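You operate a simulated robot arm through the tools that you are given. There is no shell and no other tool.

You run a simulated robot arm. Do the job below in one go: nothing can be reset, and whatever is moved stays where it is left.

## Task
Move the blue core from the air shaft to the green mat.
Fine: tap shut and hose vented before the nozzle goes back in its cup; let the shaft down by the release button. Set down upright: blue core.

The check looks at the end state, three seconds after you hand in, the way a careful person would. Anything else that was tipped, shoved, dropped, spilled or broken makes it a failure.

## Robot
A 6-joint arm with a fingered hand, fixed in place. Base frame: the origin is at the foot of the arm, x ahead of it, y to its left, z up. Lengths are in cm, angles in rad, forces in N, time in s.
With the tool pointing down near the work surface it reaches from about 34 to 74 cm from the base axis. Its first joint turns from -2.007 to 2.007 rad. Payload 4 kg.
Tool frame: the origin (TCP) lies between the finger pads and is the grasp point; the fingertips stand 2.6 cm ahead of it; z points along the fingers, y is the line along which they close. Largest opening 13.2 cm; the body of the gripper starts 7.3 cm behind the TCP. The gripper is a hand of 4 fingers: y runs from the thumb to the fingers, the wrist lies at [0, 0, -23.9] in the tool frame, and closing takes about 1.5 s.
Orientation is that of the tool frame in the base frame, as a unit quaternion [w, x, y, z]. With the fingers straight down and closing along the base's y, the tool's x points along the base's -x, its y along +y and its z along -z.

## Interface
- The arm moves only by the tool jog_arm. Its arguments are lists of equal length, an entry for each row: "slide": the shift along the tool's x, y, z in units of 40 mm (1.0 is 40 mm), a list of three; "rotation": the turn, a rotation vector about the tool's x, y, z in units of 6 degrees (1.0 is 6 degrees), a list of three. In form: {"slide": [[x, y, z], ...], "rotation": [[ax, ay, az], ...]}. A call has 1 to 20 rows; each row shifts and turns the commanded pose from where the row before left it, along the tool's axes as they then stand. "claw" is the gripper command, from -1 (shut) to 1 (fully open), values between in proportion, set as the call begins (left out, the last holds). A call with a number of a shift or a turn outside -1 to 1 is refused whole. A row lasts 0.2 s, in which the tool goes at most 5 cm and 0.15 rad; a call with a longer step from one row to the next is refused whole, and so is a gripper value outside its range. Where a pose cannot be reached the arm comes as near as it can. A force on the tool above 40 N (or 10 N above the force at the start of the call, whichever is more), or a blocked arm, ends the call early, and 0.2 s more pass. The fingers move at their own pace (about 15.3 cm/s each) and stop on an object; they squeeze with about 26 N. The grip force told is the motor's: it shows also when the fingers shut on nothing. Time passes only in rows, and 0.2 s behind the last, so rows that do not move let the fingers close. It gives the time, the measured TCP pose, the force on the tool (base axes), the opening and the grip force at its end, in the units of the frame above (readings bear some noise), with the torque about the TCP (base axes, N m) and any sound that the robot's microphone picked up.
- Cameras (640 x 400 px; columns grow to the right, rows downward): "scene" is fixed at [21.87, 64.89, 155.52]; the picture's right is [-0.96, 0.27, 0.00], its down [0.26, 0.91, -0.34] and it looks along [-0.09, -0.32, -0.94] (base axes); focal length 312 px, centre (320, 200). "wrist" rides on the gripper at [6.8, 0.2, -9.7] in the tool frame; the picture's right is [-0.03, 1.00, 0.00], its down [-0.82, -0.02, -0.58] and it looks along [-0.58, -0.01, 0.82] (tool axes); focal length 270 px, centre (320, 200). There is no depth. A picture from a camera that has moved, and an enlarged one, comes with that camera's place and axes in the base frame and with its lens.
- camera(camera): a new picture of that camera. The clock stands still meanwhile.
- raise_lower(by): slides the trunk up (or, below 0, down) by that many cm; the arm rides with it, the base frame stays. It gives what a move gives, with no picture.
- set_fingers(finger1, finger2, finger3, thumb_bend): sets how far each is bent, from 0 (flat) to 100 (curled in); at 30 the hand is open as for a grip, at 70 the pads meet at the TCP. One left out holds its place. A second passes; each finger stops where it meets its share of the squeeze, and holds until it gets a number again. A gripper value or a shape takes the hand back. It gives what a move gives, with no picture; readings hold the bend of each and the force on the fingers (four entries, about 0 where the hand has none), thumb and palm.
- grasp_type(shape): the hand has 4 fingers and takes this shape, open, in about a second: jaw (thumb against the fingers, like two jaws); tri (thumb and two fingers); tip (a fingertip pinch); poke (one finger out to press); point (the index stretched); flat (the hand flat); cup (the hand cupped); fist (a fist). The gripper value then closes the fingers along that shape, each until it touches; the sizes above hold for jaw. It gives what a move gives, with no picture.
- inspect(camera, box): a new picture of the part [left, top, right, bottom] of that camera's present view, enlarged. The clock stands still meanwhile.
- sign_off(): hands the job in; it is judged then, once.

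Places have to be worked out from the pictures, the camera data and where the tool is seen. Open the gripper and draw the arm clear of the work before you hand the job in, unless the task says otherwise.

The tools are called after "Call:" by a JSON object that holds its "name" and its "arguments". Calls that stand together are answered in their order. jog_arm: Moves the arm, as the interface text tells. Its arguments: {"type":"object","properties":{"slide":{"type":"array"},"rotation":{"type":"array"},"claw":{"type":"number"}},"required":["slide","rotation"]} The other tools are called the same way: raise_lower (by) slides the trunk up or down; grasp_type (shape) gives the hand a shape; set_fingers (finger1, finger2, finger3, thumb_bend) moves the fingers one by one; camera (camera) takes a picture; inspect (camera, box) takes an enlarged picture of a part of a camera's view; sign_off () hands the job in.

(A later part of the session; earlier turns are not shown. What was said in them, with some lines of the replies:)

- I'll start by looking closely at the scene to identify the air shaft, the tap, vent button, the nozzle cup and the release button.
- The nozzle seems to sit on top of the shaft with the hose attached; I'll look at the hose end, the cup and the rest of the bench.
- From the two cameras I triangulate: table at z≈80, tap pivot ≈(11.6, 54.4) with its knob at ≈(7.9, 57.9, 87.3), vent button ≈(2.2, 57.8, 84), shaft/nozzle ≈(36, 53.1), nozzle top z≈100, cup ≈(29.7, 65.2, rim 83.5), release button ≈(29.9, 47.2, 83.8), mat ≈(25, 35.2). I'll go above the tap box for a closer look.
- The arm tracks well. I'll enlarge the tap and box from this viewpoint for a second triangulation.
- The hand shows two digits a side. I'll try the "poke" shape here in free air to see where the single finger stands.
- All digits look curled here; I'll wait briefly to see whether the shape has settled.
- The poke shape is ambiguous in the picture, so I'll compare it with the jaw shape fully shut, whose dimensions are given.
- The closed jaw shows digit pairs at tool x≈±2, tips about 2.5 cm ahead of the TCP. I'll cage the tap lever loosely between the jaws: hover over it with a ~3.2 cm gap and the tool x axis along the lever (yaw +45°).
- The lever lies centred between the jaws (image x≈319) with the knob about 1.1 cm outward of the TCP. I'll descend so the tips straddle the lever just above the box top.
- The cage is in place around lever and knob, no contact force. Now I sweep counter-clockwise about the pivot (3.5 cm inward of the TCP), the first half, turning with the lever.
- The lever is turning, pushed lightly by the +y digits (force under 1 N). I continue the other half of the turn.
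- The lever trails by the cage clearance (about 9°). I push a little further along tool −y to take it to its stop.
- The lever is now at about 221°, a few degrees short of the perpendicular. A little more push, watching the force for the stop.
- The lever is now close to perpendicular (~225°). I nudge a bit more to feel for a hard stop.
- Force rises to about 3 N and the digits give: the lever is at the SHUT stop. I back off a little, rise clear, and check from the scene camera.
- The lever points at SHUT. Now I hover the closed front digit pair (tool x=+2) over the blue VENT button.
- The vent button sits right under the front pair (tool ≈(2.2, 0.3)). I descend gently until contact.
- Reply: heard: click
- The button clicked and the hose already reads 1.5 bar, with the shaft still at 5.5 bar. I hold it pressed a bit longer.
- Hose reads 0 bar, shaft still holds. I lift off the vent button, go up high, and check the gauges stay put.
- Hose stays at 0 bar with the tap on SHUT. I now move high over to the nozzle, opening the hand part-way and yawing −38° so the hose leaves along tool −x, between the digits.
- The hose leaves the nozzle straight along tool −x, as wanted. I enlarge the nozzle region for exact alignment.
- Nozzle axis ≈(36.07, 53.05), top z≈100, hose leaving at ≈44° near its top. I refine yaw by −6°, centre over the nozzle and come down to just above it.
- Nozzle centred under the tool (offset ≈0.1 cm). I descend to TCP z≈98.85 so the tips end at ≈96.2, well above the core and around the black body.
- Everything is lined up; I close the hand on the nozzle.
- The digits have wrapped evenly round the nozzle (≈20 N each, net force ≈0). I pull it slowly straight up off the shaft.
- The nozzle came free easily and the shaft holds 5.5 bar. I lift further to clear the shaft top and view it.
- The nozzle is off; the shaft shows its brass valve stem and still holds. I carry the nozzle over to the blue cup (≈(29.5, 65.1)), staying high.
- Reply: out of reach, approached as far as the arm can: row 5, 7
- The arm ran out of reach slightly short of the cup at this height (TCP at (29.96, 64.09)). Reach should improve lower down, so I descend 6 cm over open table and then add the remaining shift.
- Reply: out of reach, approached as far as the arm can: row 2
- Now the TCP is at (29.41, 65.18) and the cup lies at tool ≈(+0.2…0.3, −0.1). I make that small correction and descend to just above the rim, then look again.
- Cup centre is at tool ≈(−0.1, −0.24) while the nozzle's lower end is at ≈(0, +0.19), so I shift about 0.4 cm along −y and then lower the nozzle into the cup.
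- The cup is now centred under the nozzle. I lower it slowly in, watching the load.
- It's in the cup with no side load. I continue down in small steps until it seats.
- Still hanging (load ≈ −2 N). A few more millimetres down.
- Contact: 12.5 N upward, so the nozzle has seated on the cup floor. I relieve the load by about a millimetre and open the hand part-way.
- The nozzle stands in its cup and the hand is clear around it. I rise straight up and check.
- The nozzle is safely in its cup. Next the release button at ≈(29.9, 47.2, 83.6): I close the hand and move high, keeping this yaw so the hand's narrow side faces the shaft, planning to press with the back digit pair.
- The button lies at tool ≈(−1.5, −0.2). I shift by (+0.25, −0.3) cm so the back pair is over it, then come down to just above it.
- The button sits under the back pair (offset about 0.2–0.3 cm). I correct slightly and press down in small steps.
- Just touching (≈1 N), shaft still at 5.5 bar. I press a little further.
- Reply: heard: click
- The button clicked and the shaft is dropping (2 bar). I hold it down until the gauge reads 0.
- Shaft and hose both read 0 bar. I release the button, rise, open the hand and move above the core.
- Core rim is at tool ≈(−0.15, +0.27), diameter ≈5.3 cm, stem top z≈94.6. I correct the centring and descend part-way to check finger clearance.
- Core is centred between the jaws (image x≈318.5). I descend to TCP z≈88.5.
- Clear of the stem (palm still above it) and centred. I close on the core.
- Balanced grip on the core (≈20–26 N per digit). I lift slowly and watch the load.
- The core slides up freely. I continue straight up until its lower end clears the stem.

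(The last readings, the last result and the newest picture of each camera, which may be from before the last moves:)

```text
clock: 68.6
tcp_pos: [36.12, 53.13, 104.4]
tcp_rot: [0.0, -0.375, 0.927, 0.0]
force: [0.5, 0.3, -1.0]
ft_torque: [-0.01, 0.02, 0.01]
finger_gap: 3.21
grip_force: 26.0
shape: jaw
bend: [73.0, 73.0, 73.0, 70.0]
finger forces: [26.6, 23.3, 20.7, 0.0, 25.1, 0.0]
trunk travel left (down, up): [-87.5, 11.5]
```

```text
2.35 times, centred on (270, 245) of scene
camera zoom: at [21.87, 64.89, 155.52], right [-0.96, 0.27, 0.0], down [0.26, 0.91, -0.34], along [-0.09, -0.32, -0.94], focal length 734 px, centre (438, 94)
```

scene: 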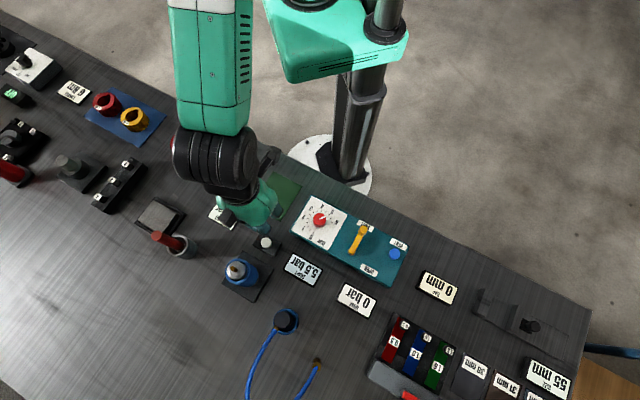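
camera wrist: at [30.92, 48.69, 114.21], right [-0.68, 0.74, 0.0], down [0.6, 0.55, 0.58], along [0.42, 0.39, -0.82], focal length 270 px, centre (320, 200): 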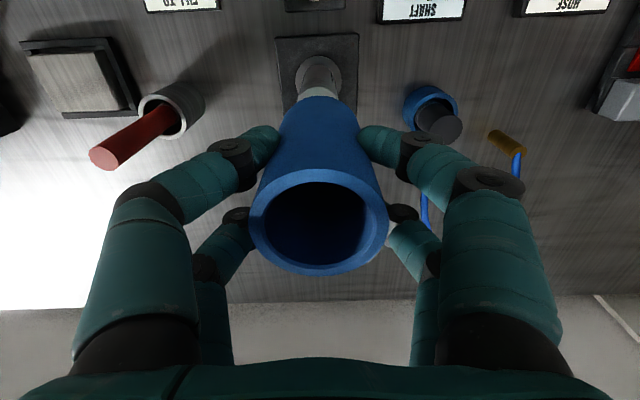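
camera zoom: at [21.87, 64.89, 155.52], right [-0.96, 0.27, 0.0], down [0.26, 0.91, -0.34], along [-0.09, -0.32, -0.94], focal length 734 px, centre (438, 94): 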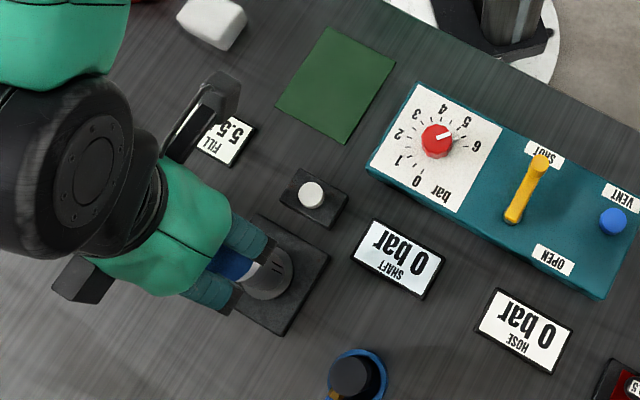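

The core is off the shaft, held upright. I rise a bit more for margin and carry it over to the green mat (centre ≈(25.1, 35.1)).

Call:
{"name": "jog_arm", "arguments": {"slide": [[0, 0, -0.4], [0, 0, -0.3], [0.5, -0.127, 0], [0.73, -0.186, 0], [0.73, -0.186, 0], [0.73, -0.186, 0], [0.73, -0.186, 0], [0.73, -0.186, 0], [0.6, -0.15, 0], [0.36, -0.09, 0], [0, 0, 0]], "rotation": [[0, 0, 0], [0, 0, 0], [0, 0, 0], [0, 0, 0], [0, 0, 0], [0, 0, 0], [0, 0, 0], [0, 0, 0], [0, 0, 0], [0, 0, 0], [0, 0, 0]]}}

Call:
{"name": "camera", "arguments": {"camera": "wrist"}}

Call:
{"name": "camera", "arguments": {"camera": "scene"}}

```text
clock: 71.0
tcp_pos: [25.02, 35.24, 107.37]
tcp_rot: [0.0, -0.376, 0.927, 0.0]
force: [-0.1, -0.5, -0.9]
ft_torque: [-0.03, 0.01, -0.02]
finger_gap: 3.17
grip_force: 26.0
shape: jaw
bend: [73.0, 73.0, 73.0, 70.0]
finger forces: [27.4, 24.9, 21.4, 0.1, 25.7, 0.0]
trunk travel left (down, up): [-87.5, 11.5]
```

```text
taken
camera wrist: at [19.87, 30.67, 117.03], right [-0.68, 0.74, 0.0], down [0.6, 0.55, 0.58], along [0.42, 0.39, -0.82], focal length 270 px, centre (320, 200)
```

wrist: 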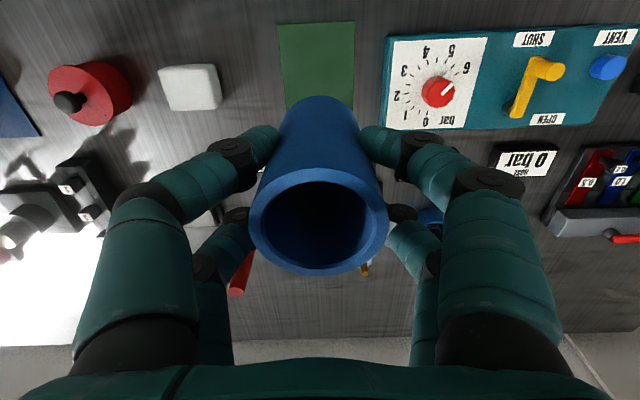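

```text
taken
```

scene: 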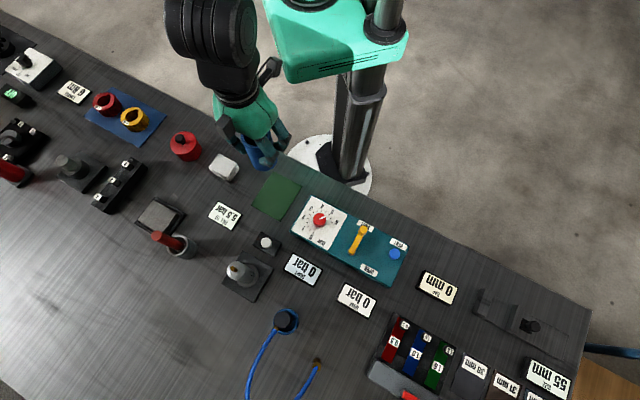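

The mat is centred beneath (near edge at tool x≈+5.4, y≈0). I lower the core toward it, stopping a few cm above.

Call:
{"name": "jog_arm", "arguments": {"slide": [[0, 0, 0.6], [0, 0, 0.8], [0, 0, 0.8], [0, 0, 0.8], [0, 0, 0.7], [0, 0, 0.4], [0, 0, 0]], "rotation": [[0, 0, 0], [0, 0, 0], [0, 0, 0], [0, 0, 0], [0, 0, 0], [0, 0, 0], [0, 0, 0]]}}

Call:
{"name": "camera", "arguments": {"camera": "wrist"}}

Call:
{"name": "inspect", "arguments": {"camera": "scene", "box": [180, 130, 340, 250]}}

```text
clock: 72.6
tcp_pos: [25.03, 35.28, 90.93]
tcp_rot: [0.0, -0.376, 0.927, 0.0]
force: [0.9, 0.1, 0.4]
ft_torque: [-0.01, 0.03, -0.01]
finger_gap: 3.19
grip_force: 26.1
shape: jaw
bend: [73.0, 73.0, 73.0, 70.0]
finger forces: [27.7, 26.2, 22.3, 0.0, 26.1, 0.0]
trunk travel left (down, up): [-87.5, 11.5]
```

```text
taken
camera wrist: at [19.84, 30.72, 100.64], right [-0.68, 0.74, 0.0], down [0.6, 0.55, 0.58], along [0.43, 0.39, -0.82], focal length 270 px, centre (320, 200)
```

wrist: 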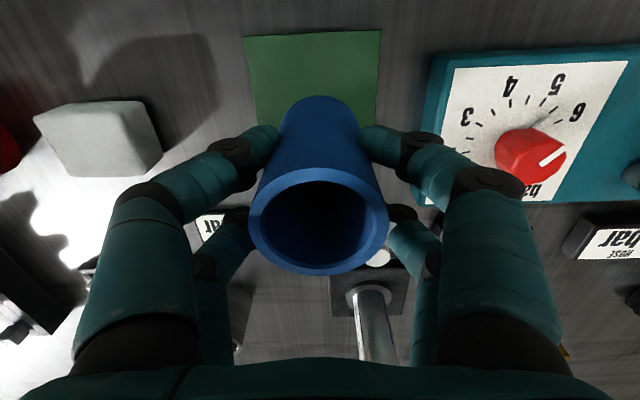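

```text
3.33 times, centred on (260, 190) of scene
camera zoom: at [21.87, 64.89, 155.52], right [-0.96, 0.27, 0.0], down [0.26, 0.91, -0.34], along [-0.09, -0.32, -0.94], focal length 1040 px, centre (520, 233)
```

zoom: 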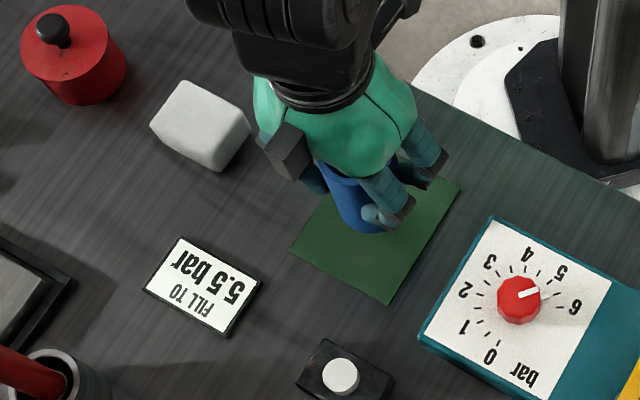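

The core hovers over the mat, about 0.3 cm off its centre line; I correct that and lower slowly until it touches.

Call:
{"name": "jog_arm", "arguments": {"slide": [[0, -0.075, 0], [0, 0, 0.25], [0, 0, 0.2], [0, 0, 0.1], [0, 0, 0.05], [0, 0, 0.05], [0, 0, 0]], "rotation": [[0, 0, 0], [0, 0, 0], [0, 0, 0], [0, 0, 0], [0, 0, 0], [0, 0, 0], [0, 0, 0]]}}

Call:
{"name": "camera", "arguments": {"camera": "wrist"}}

```text
clock: 74.2
tcp_pos: [25.12, 35.1, 88.24]
tcp_rot: [0.0, -0.375, 0.927, 0.0]
force: [-0.5, -0.2, -0.9]
ft_torque: [0.02, 0.02, -0.03]
finger_gap: 3.18
grip_force: 26.0
shape: jaw
bend: [73.0, 73.0, 73.0, 70.0]
finger forces: [27.9, 26.3, 22.4, 0.0, 26.2, 0.0]
trunk travel left (down, up): [-87.5, 11.5]
```

```text
taken
camera wrist: at [20.05, 30.54, 98.05], right [-0.68, 0.74, 0.0], down [0.6, 0.55, 0.58], along [0.43, 0.39, -0.82], focal length 270 px, centre (320, 200)
```

wrist: 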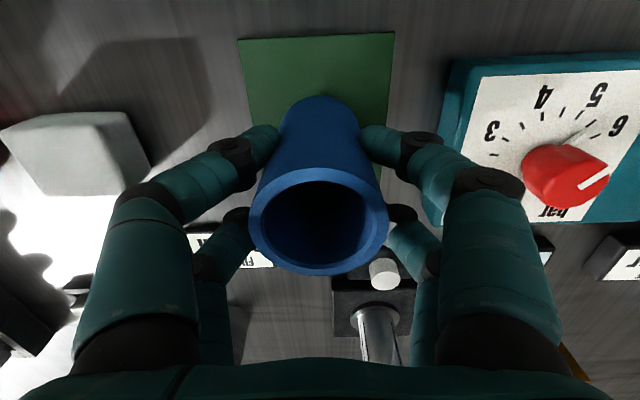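

Still hanging freely and well centred on the mat. I continue down in small steps, watching for contact.

Call:
{"name": "jog_arm", "arguments": {"slide": [[0, 0, 0.05], [0, 0, 0.05], [0, 0, 0.05], [0, 0, 0.05], [0, 0, 0]], "rotation": [[0, 0, 0], [0, 0, 0], [0, 0, 0], [0, 0, 0], [0, 0, 0]]}}

```text
clock: 75.4
tcp_pos: [25.21, 35.06, 87.59]
tcp_rot: [0.0, -0.376, 0.927, 0.0]
force: [-0.3, 0.5, -0.5]
ft_torque: [0.0, -0.03, 0.03]
finger_gap: 3.2
grip_force: 26.3
shape: jaw
bend: [73.0, 73.0, 73.0, 70.0]
finger forces: [27.9, 26.4, 22.4, 0.1, 26.2, 0.0]
trunk travel left (down, up): [-87.5, 11.5]
```

No contact yet at z≈87.6; I keep lowering gently.

Call:
{"name": "jog_arm", "arguments": {"slide": [[0, 0, 0.04], [0, 0, 0.04], [0, 0, 0.03], [0, 0, 0]], "rotation": [[0, 0, 0], [0, 0, 0], [0, 0, 0], [0, 0, 0]]}}

Call:
{"name": "inspect", "arguments": {"camera": "scene", "box": [200, 140, 320, 230]}}

```text
clock: 76.4
tcp_pos: [25.22, 34.97, 87.09]
tcp_rot: [0.0, -0.374, 0.927, 0.0]
force: [-0.3, 0.1, -0.6]
ft_torque: [-0.02, -0.01, 0.01]
finger_gap: 3.14
grip_force: 25.7
shape: jaw
bend: [73.0, 73.0, 73.0, 70.0]
finger forces: [27.9, 26.4, 22.5, 0.0, 26.2, 0.0]
trunk travel left (down, up): [-87.5, 11.5]
```

```text
4.44 times, centred on (260, 185) of scene
camera zoom: at [21.87, 64.89, 155.52], right [-0.96, 0.27, 0.0], down [0.26, 0.91, -0.34], along [-0.09, -0.32, -0.94], focal length 1387 px, centre (587, 267)
```

zoom: 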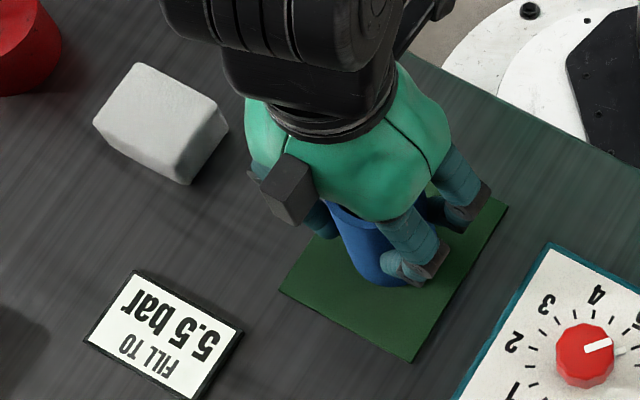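

Nearly there; I go on with millimetre steps.

Call:
{"name": "jog_arm", "arguments": {"slide": [[0, 0, 0.03], [0, 0, 0.03], [0, 0, 0.02], [0, 0, 0]], "rotation": [[0, 0, 0], [0, 0, 0], [0, 0, 0], [0, 0, 0]]}}

```text
clock: 77.4
tcp_pos: [25.12, 35.05, 86.94]
tcp_rot: [0.001, -0.375, 0.927, 0.001]
force: [3.1, -0.3, 23.8]
ft_torque: [-0.13, -0.02, 0.03]
finger_gap: 3.21
grip_force: 25.7
shape: jaw
bend: [74.0, 74.0, 74.0, 70.0]
finger forces: [29.4, 29.2, 25.7, 0.0, 29.9, 0.1]
trunk travel left (down, up): [-87.5, 11.5]
```

Contact at z≈86.9 (23.8 N). I back off by about 1.5 mm to unload before letting go.

Call:
{"name": "jog_arm", "arguments": {"slide": [[0, 0, -0.02], [0, 0, -0.015], [0, 0, 0]], "rotation": [[0, 0, 0], [0, 0, 0], [0, 0, 0]]}}

```text
clock: 78.2
tcp_pos: [25.07, 35.1, 87.0]
tcp_rot: [0.001, -0.375, 0.927, 0.0]
force: [4.7, 3.4, 14.4]
ft_torque: [-0.01, -0.04, 0.0]
finger_gap: 3.21
grip_force: 26.0
shape: jaw
bend: [74.0, 74.0, 74.0, 70.0]
finger forces: [29.6, 29.6, 26.0, 0.0, 28.9, 0.0]
trunk travel left (down, up): [-87.5, 11.5]
```

Call:
{"name": "jog_arm", "arguments": {"slide": [[0, 0, -0.02], [0, 0, -0.01], [0, 0, 0]], "rotation": [[0, 0, 0], [0, 0, 0], [0, 0, 0]]}}

Call:
{"name": "camera", "arguments": {"camera": "wrist"}}

```text
clock: 79.0
tcp_pos: [25.22, 34.99, 86.99]
tcp_rot: [-0.003, -0.376, 0.927, 0.001]
force: [-0.6, -0.4, 0.6]
ft_torque: [0.0, -0.01, 0.02]
finger_gap: 3.2
grip_force: 26.0
shape: jaw
bend: [74.0, 74.0, 74.0, 70.0]
finger forces: [29.8, 28.2, 24.0, 0.0, 28.1, 0.0]
trunk travel left (down, up): [-87.5, 11.5]
```

```text
taken
camera wrist: at [20.04, 30.46, 96.74], right [-0.68, 0.74, 0.0], down [0.6, 0.55, 0.58], along [0.42, 0.39, -0.82], focal length 270 px, centre (320, 200)
```

wrist: 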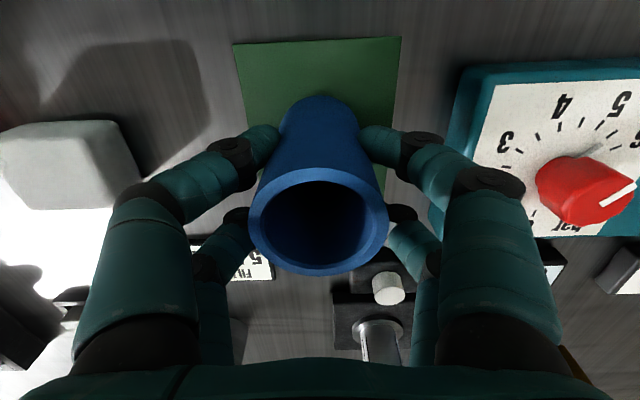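

Load is back to zero with the core resting on the mat. I open the hand.

Call:
{"name": "jog_arm", "arguments": {"slide": [[0, 0, 0], [0, 0, 0], [0, 0, 0], [0, 0, 0], [0, 0, 0]], "rotation": [[0, 0, 0], [0, 0, 0], [0, 0, 0], [0, 0, 0], [0, 0, 0]], "claw": 0.3}}

Call:
{"name": "camera", "arguments": {"camera": "wrist"}}

```text
clock: 80.2
tcp_pos: [25.19, 35.06, 87.16]
tcp_rot: [0.0, -0.375, 0.927, 0.0]
force: [0.3, 0.0, 0.3]
ft_torque: [-0.01, 0.02, 0.0]
finger_gap: 8.55
grip_force: 0.1
shape: jaw
bend: [70.0, 70.0, 70.0, 64.0]
finger forces: [0.0, 0.1, 0.0, 0.1, 0.1, 0.0]
trunk travel left (down, up): [-87.5, 11.5]
```

```text
taken
camera wrist: at [20.08, 30.52, 96.78], right [-0.68, 0.74, 0.0], down [0.6, 0.55, 0.58], along [0.43, 0.39, -0.82], focal length 270 px, centre (320, 200)
```

wrist: 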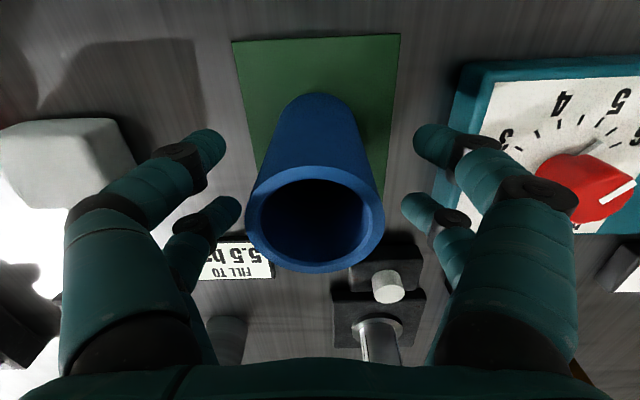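

The core stands free on the mat. I rise straight up, well clear of it.

Call:
{"name": "jog_arm", "arguments": {"slide": [[0, 0, -0.3], [0, 0, -0.5], [0, 0, -0.8], [0, 0, -0.8], [0, 0, -0.8], [0, 0, -0.8], [0, 0, -0.8], [0, 0, -0.8], [0, 0, 0]], "rotation": [[0, 0, 0], [0, 0, 0], [0, 0, 0], [0, 0, 0], [0, 0, 0], [0, 0, 0], [0, 0, 0], [0, 0, 0], [0, 0, 0]]}}

Call:
{"name": "camera", "arguments": {"camera": "wrist"}}

Call:
{"name": "camera", "arguments": {"camera": "scene"}}

```text
clock: 82.2
tcp_pos: [25.3, 35.1, 109.49]
tcp_rot: [0.0, -0.375, 0.927, 0.0]
force: [-0.4, 0.0, 0.0]
ft_torque: [0.0, -0.01, -0.01]
finger_gap: 8.56
grip_force: 0.1
shape: jaw
bend: [70.0, 70.0, 70.0, 64.0]
finger forces: [0.0, 0.1, 0.0, 0.1, 0.1, 0.1]
trunk travel left (down, up): [-87.5, 11.5]
```

```text
taken
camera wrist: at [20.06, 30.51, 119.16], right [-0.68, 0.74, 0.0], down [0.6, 0.55, 0.58], along [0.42, 0.39, -0.82], focal length 270 px, centre (320, 200)
```

wrist: 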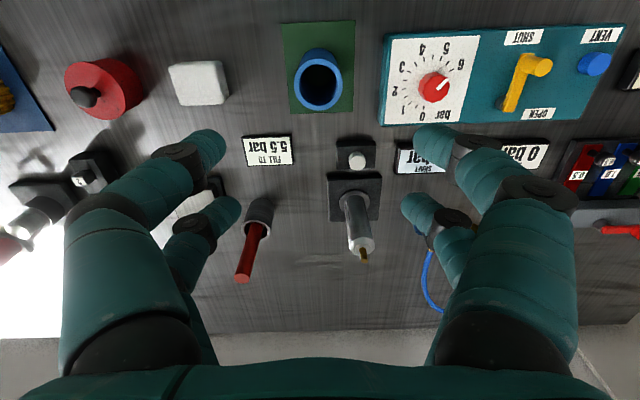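

```text
taken
```

scene: 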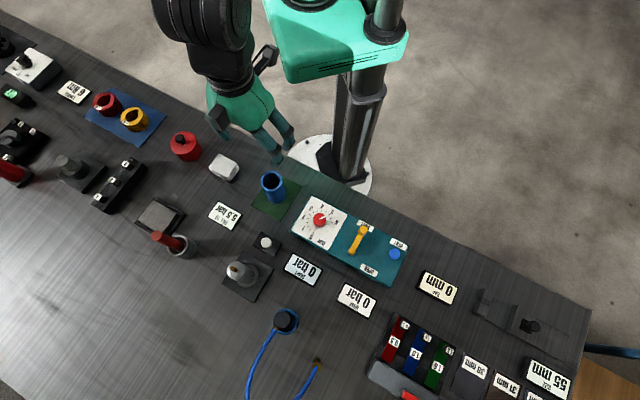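

The core stands upright on the mat and the gauges are at 0. I check the nozzle in its cup and the core more closely.

Call:
{"name": "inspect", "arguments": {"camera": "scene", "box": [210, 220, 370, 340]}}

Call:
{"name": "inspect", "arguments": {"camera": "scene", "box": [220, 150, 420, 290]}}

```text
3.33 times, centred on (290, 280) of scene
camera zoom: at [21.87, 64.89, 155.52], right [-0.96, 0.27, 0.0], down [0.26, 0.91, -0.34], along [-0.09, -0.32, -0.94], focal length 1040 px, centre (420, -67)
```

zoom: 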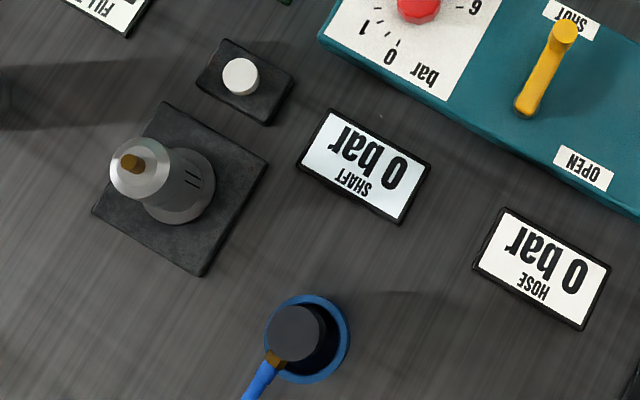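

```text
2.86 times, centred on (320, 220) of scene
camera zoom: at [21.87, 64.89, 155.52], right [-0.96, 0.27, 0.0], down [0.26, 0.91, -0.34], along [-0.09, -0.32, -0.94], focal length 892 px, centre (320, 143)
```

zoom: 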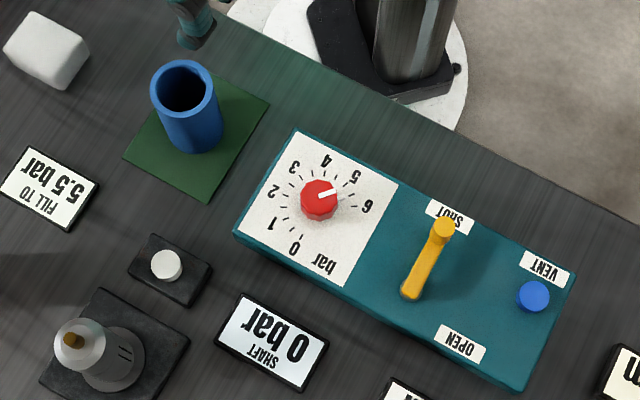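

All is as it should be: lever on SHUT, hose and shaft at 0 bar, nozzle in its cup, core upright on the mat. I open the hand fully and retreat high to the starting place.

Call:
{"name": "jog_arm", "arguments": {"slide": [[0, 0, -0.85], [0, 0, -0.85], [0, 0, -0.85], [0.357, 0.72, 0], [0.357, 0.72, 0], [0.357, 0.72, 0], [0.357, 0.72, 0], [0.357, 0.72, 0], [0.357, 0.72, 0], [0.357, 0.72, 0], [0, 0, 0], [0, 0, 0], [0, 0, 0], [0, 0, 0], [0, 0, 0], [0, 0, 0], [0, 0, 0], [0, 0, 0], [0, 0, 0]], "rotation": [[0, 0, 0], [0, 0, 0], [0, 0, 0], [0, 0, 0], [0, 0, 0], [0, 0, 0], [0, 0, 0], [0, 0, 0], [0, 0, 0], [0, 0, 0], [0, 0, 0.917], [0, 0, 0.917], [0, 0, 0.917], [0, 0, 0.917], [0, 0, 0.917], [0, 0, 0.917], [0, 0, 0.917], [0, 0, 0.917], [0, 0, 0]], "claw": 1}}

Call:
{"name": "camera", "arguments": {"camera": "scene"}}

Call:
{"name": "camera", "arguments": {"camera": "wrist"}}

```text
clock: 86.2
tcp_pos: [4.1, 42.53, 119.61]
tcp_rot: [0.0, -0.001, 1.0, 0.0]
force: [0.7, 0.1, 0.6]
ft_torque: [0.01, -0.02, -0.02]
finger_gap: 13.16
grip_force: 0.1
shape: jaw
bend: [30.0, 30.0, 30.0, 30.0]
finger forces: [0.0, 0.0, 0.0, 0.0, 0.0, 0.0]
trunk travel left (down, up): [-87.5, 11.5]
```

```text
taken
```

scene: 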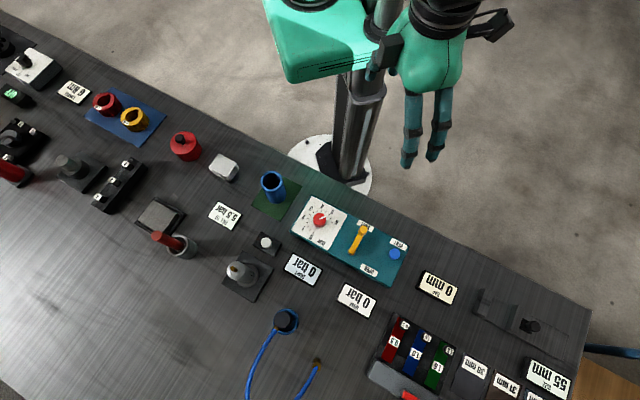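

```text
taken
camera wrist: at [-2.98, 42.85, 129.37], right [0.03, 1.0, 0.0], down [0.82, -0.02, 0.58], along [0.58, -0.01, -0.82], focal length 270 px, centre (320, 200)
```

wrist: 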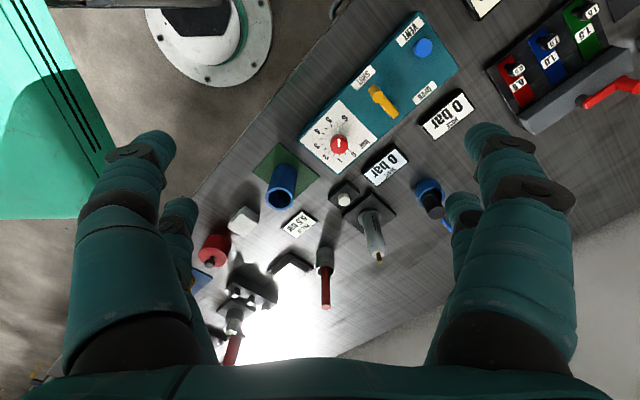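

The arm is back at its start place with the hand open, and nothing else has been disturbed. I hand the job in.

Call:
{"name": "sign_off", "arguments": {}}

```text
The job is handed in.
```

The blue core is standing upright near the middle of the green mat, and I have handed the job in.

- **Tap and hose:** I turned the tap to its SHUT stop. I then held the vent button until the hose read 0 bar.
- **Nozzle:** Only after that did I lift the nozzle off the shaft and seat it in its cup.
- **Shaft:** I held the release button until the shaft read 0 bar. The core then slid off freely.

In the last pictures both gauges still read 0 bar, the nozzle was in its cup, and I saw nothing else moved or tipped. The hand is open and the arm is back at its starting place. The hand-in gave no verdict, so I don't know the result of the check.
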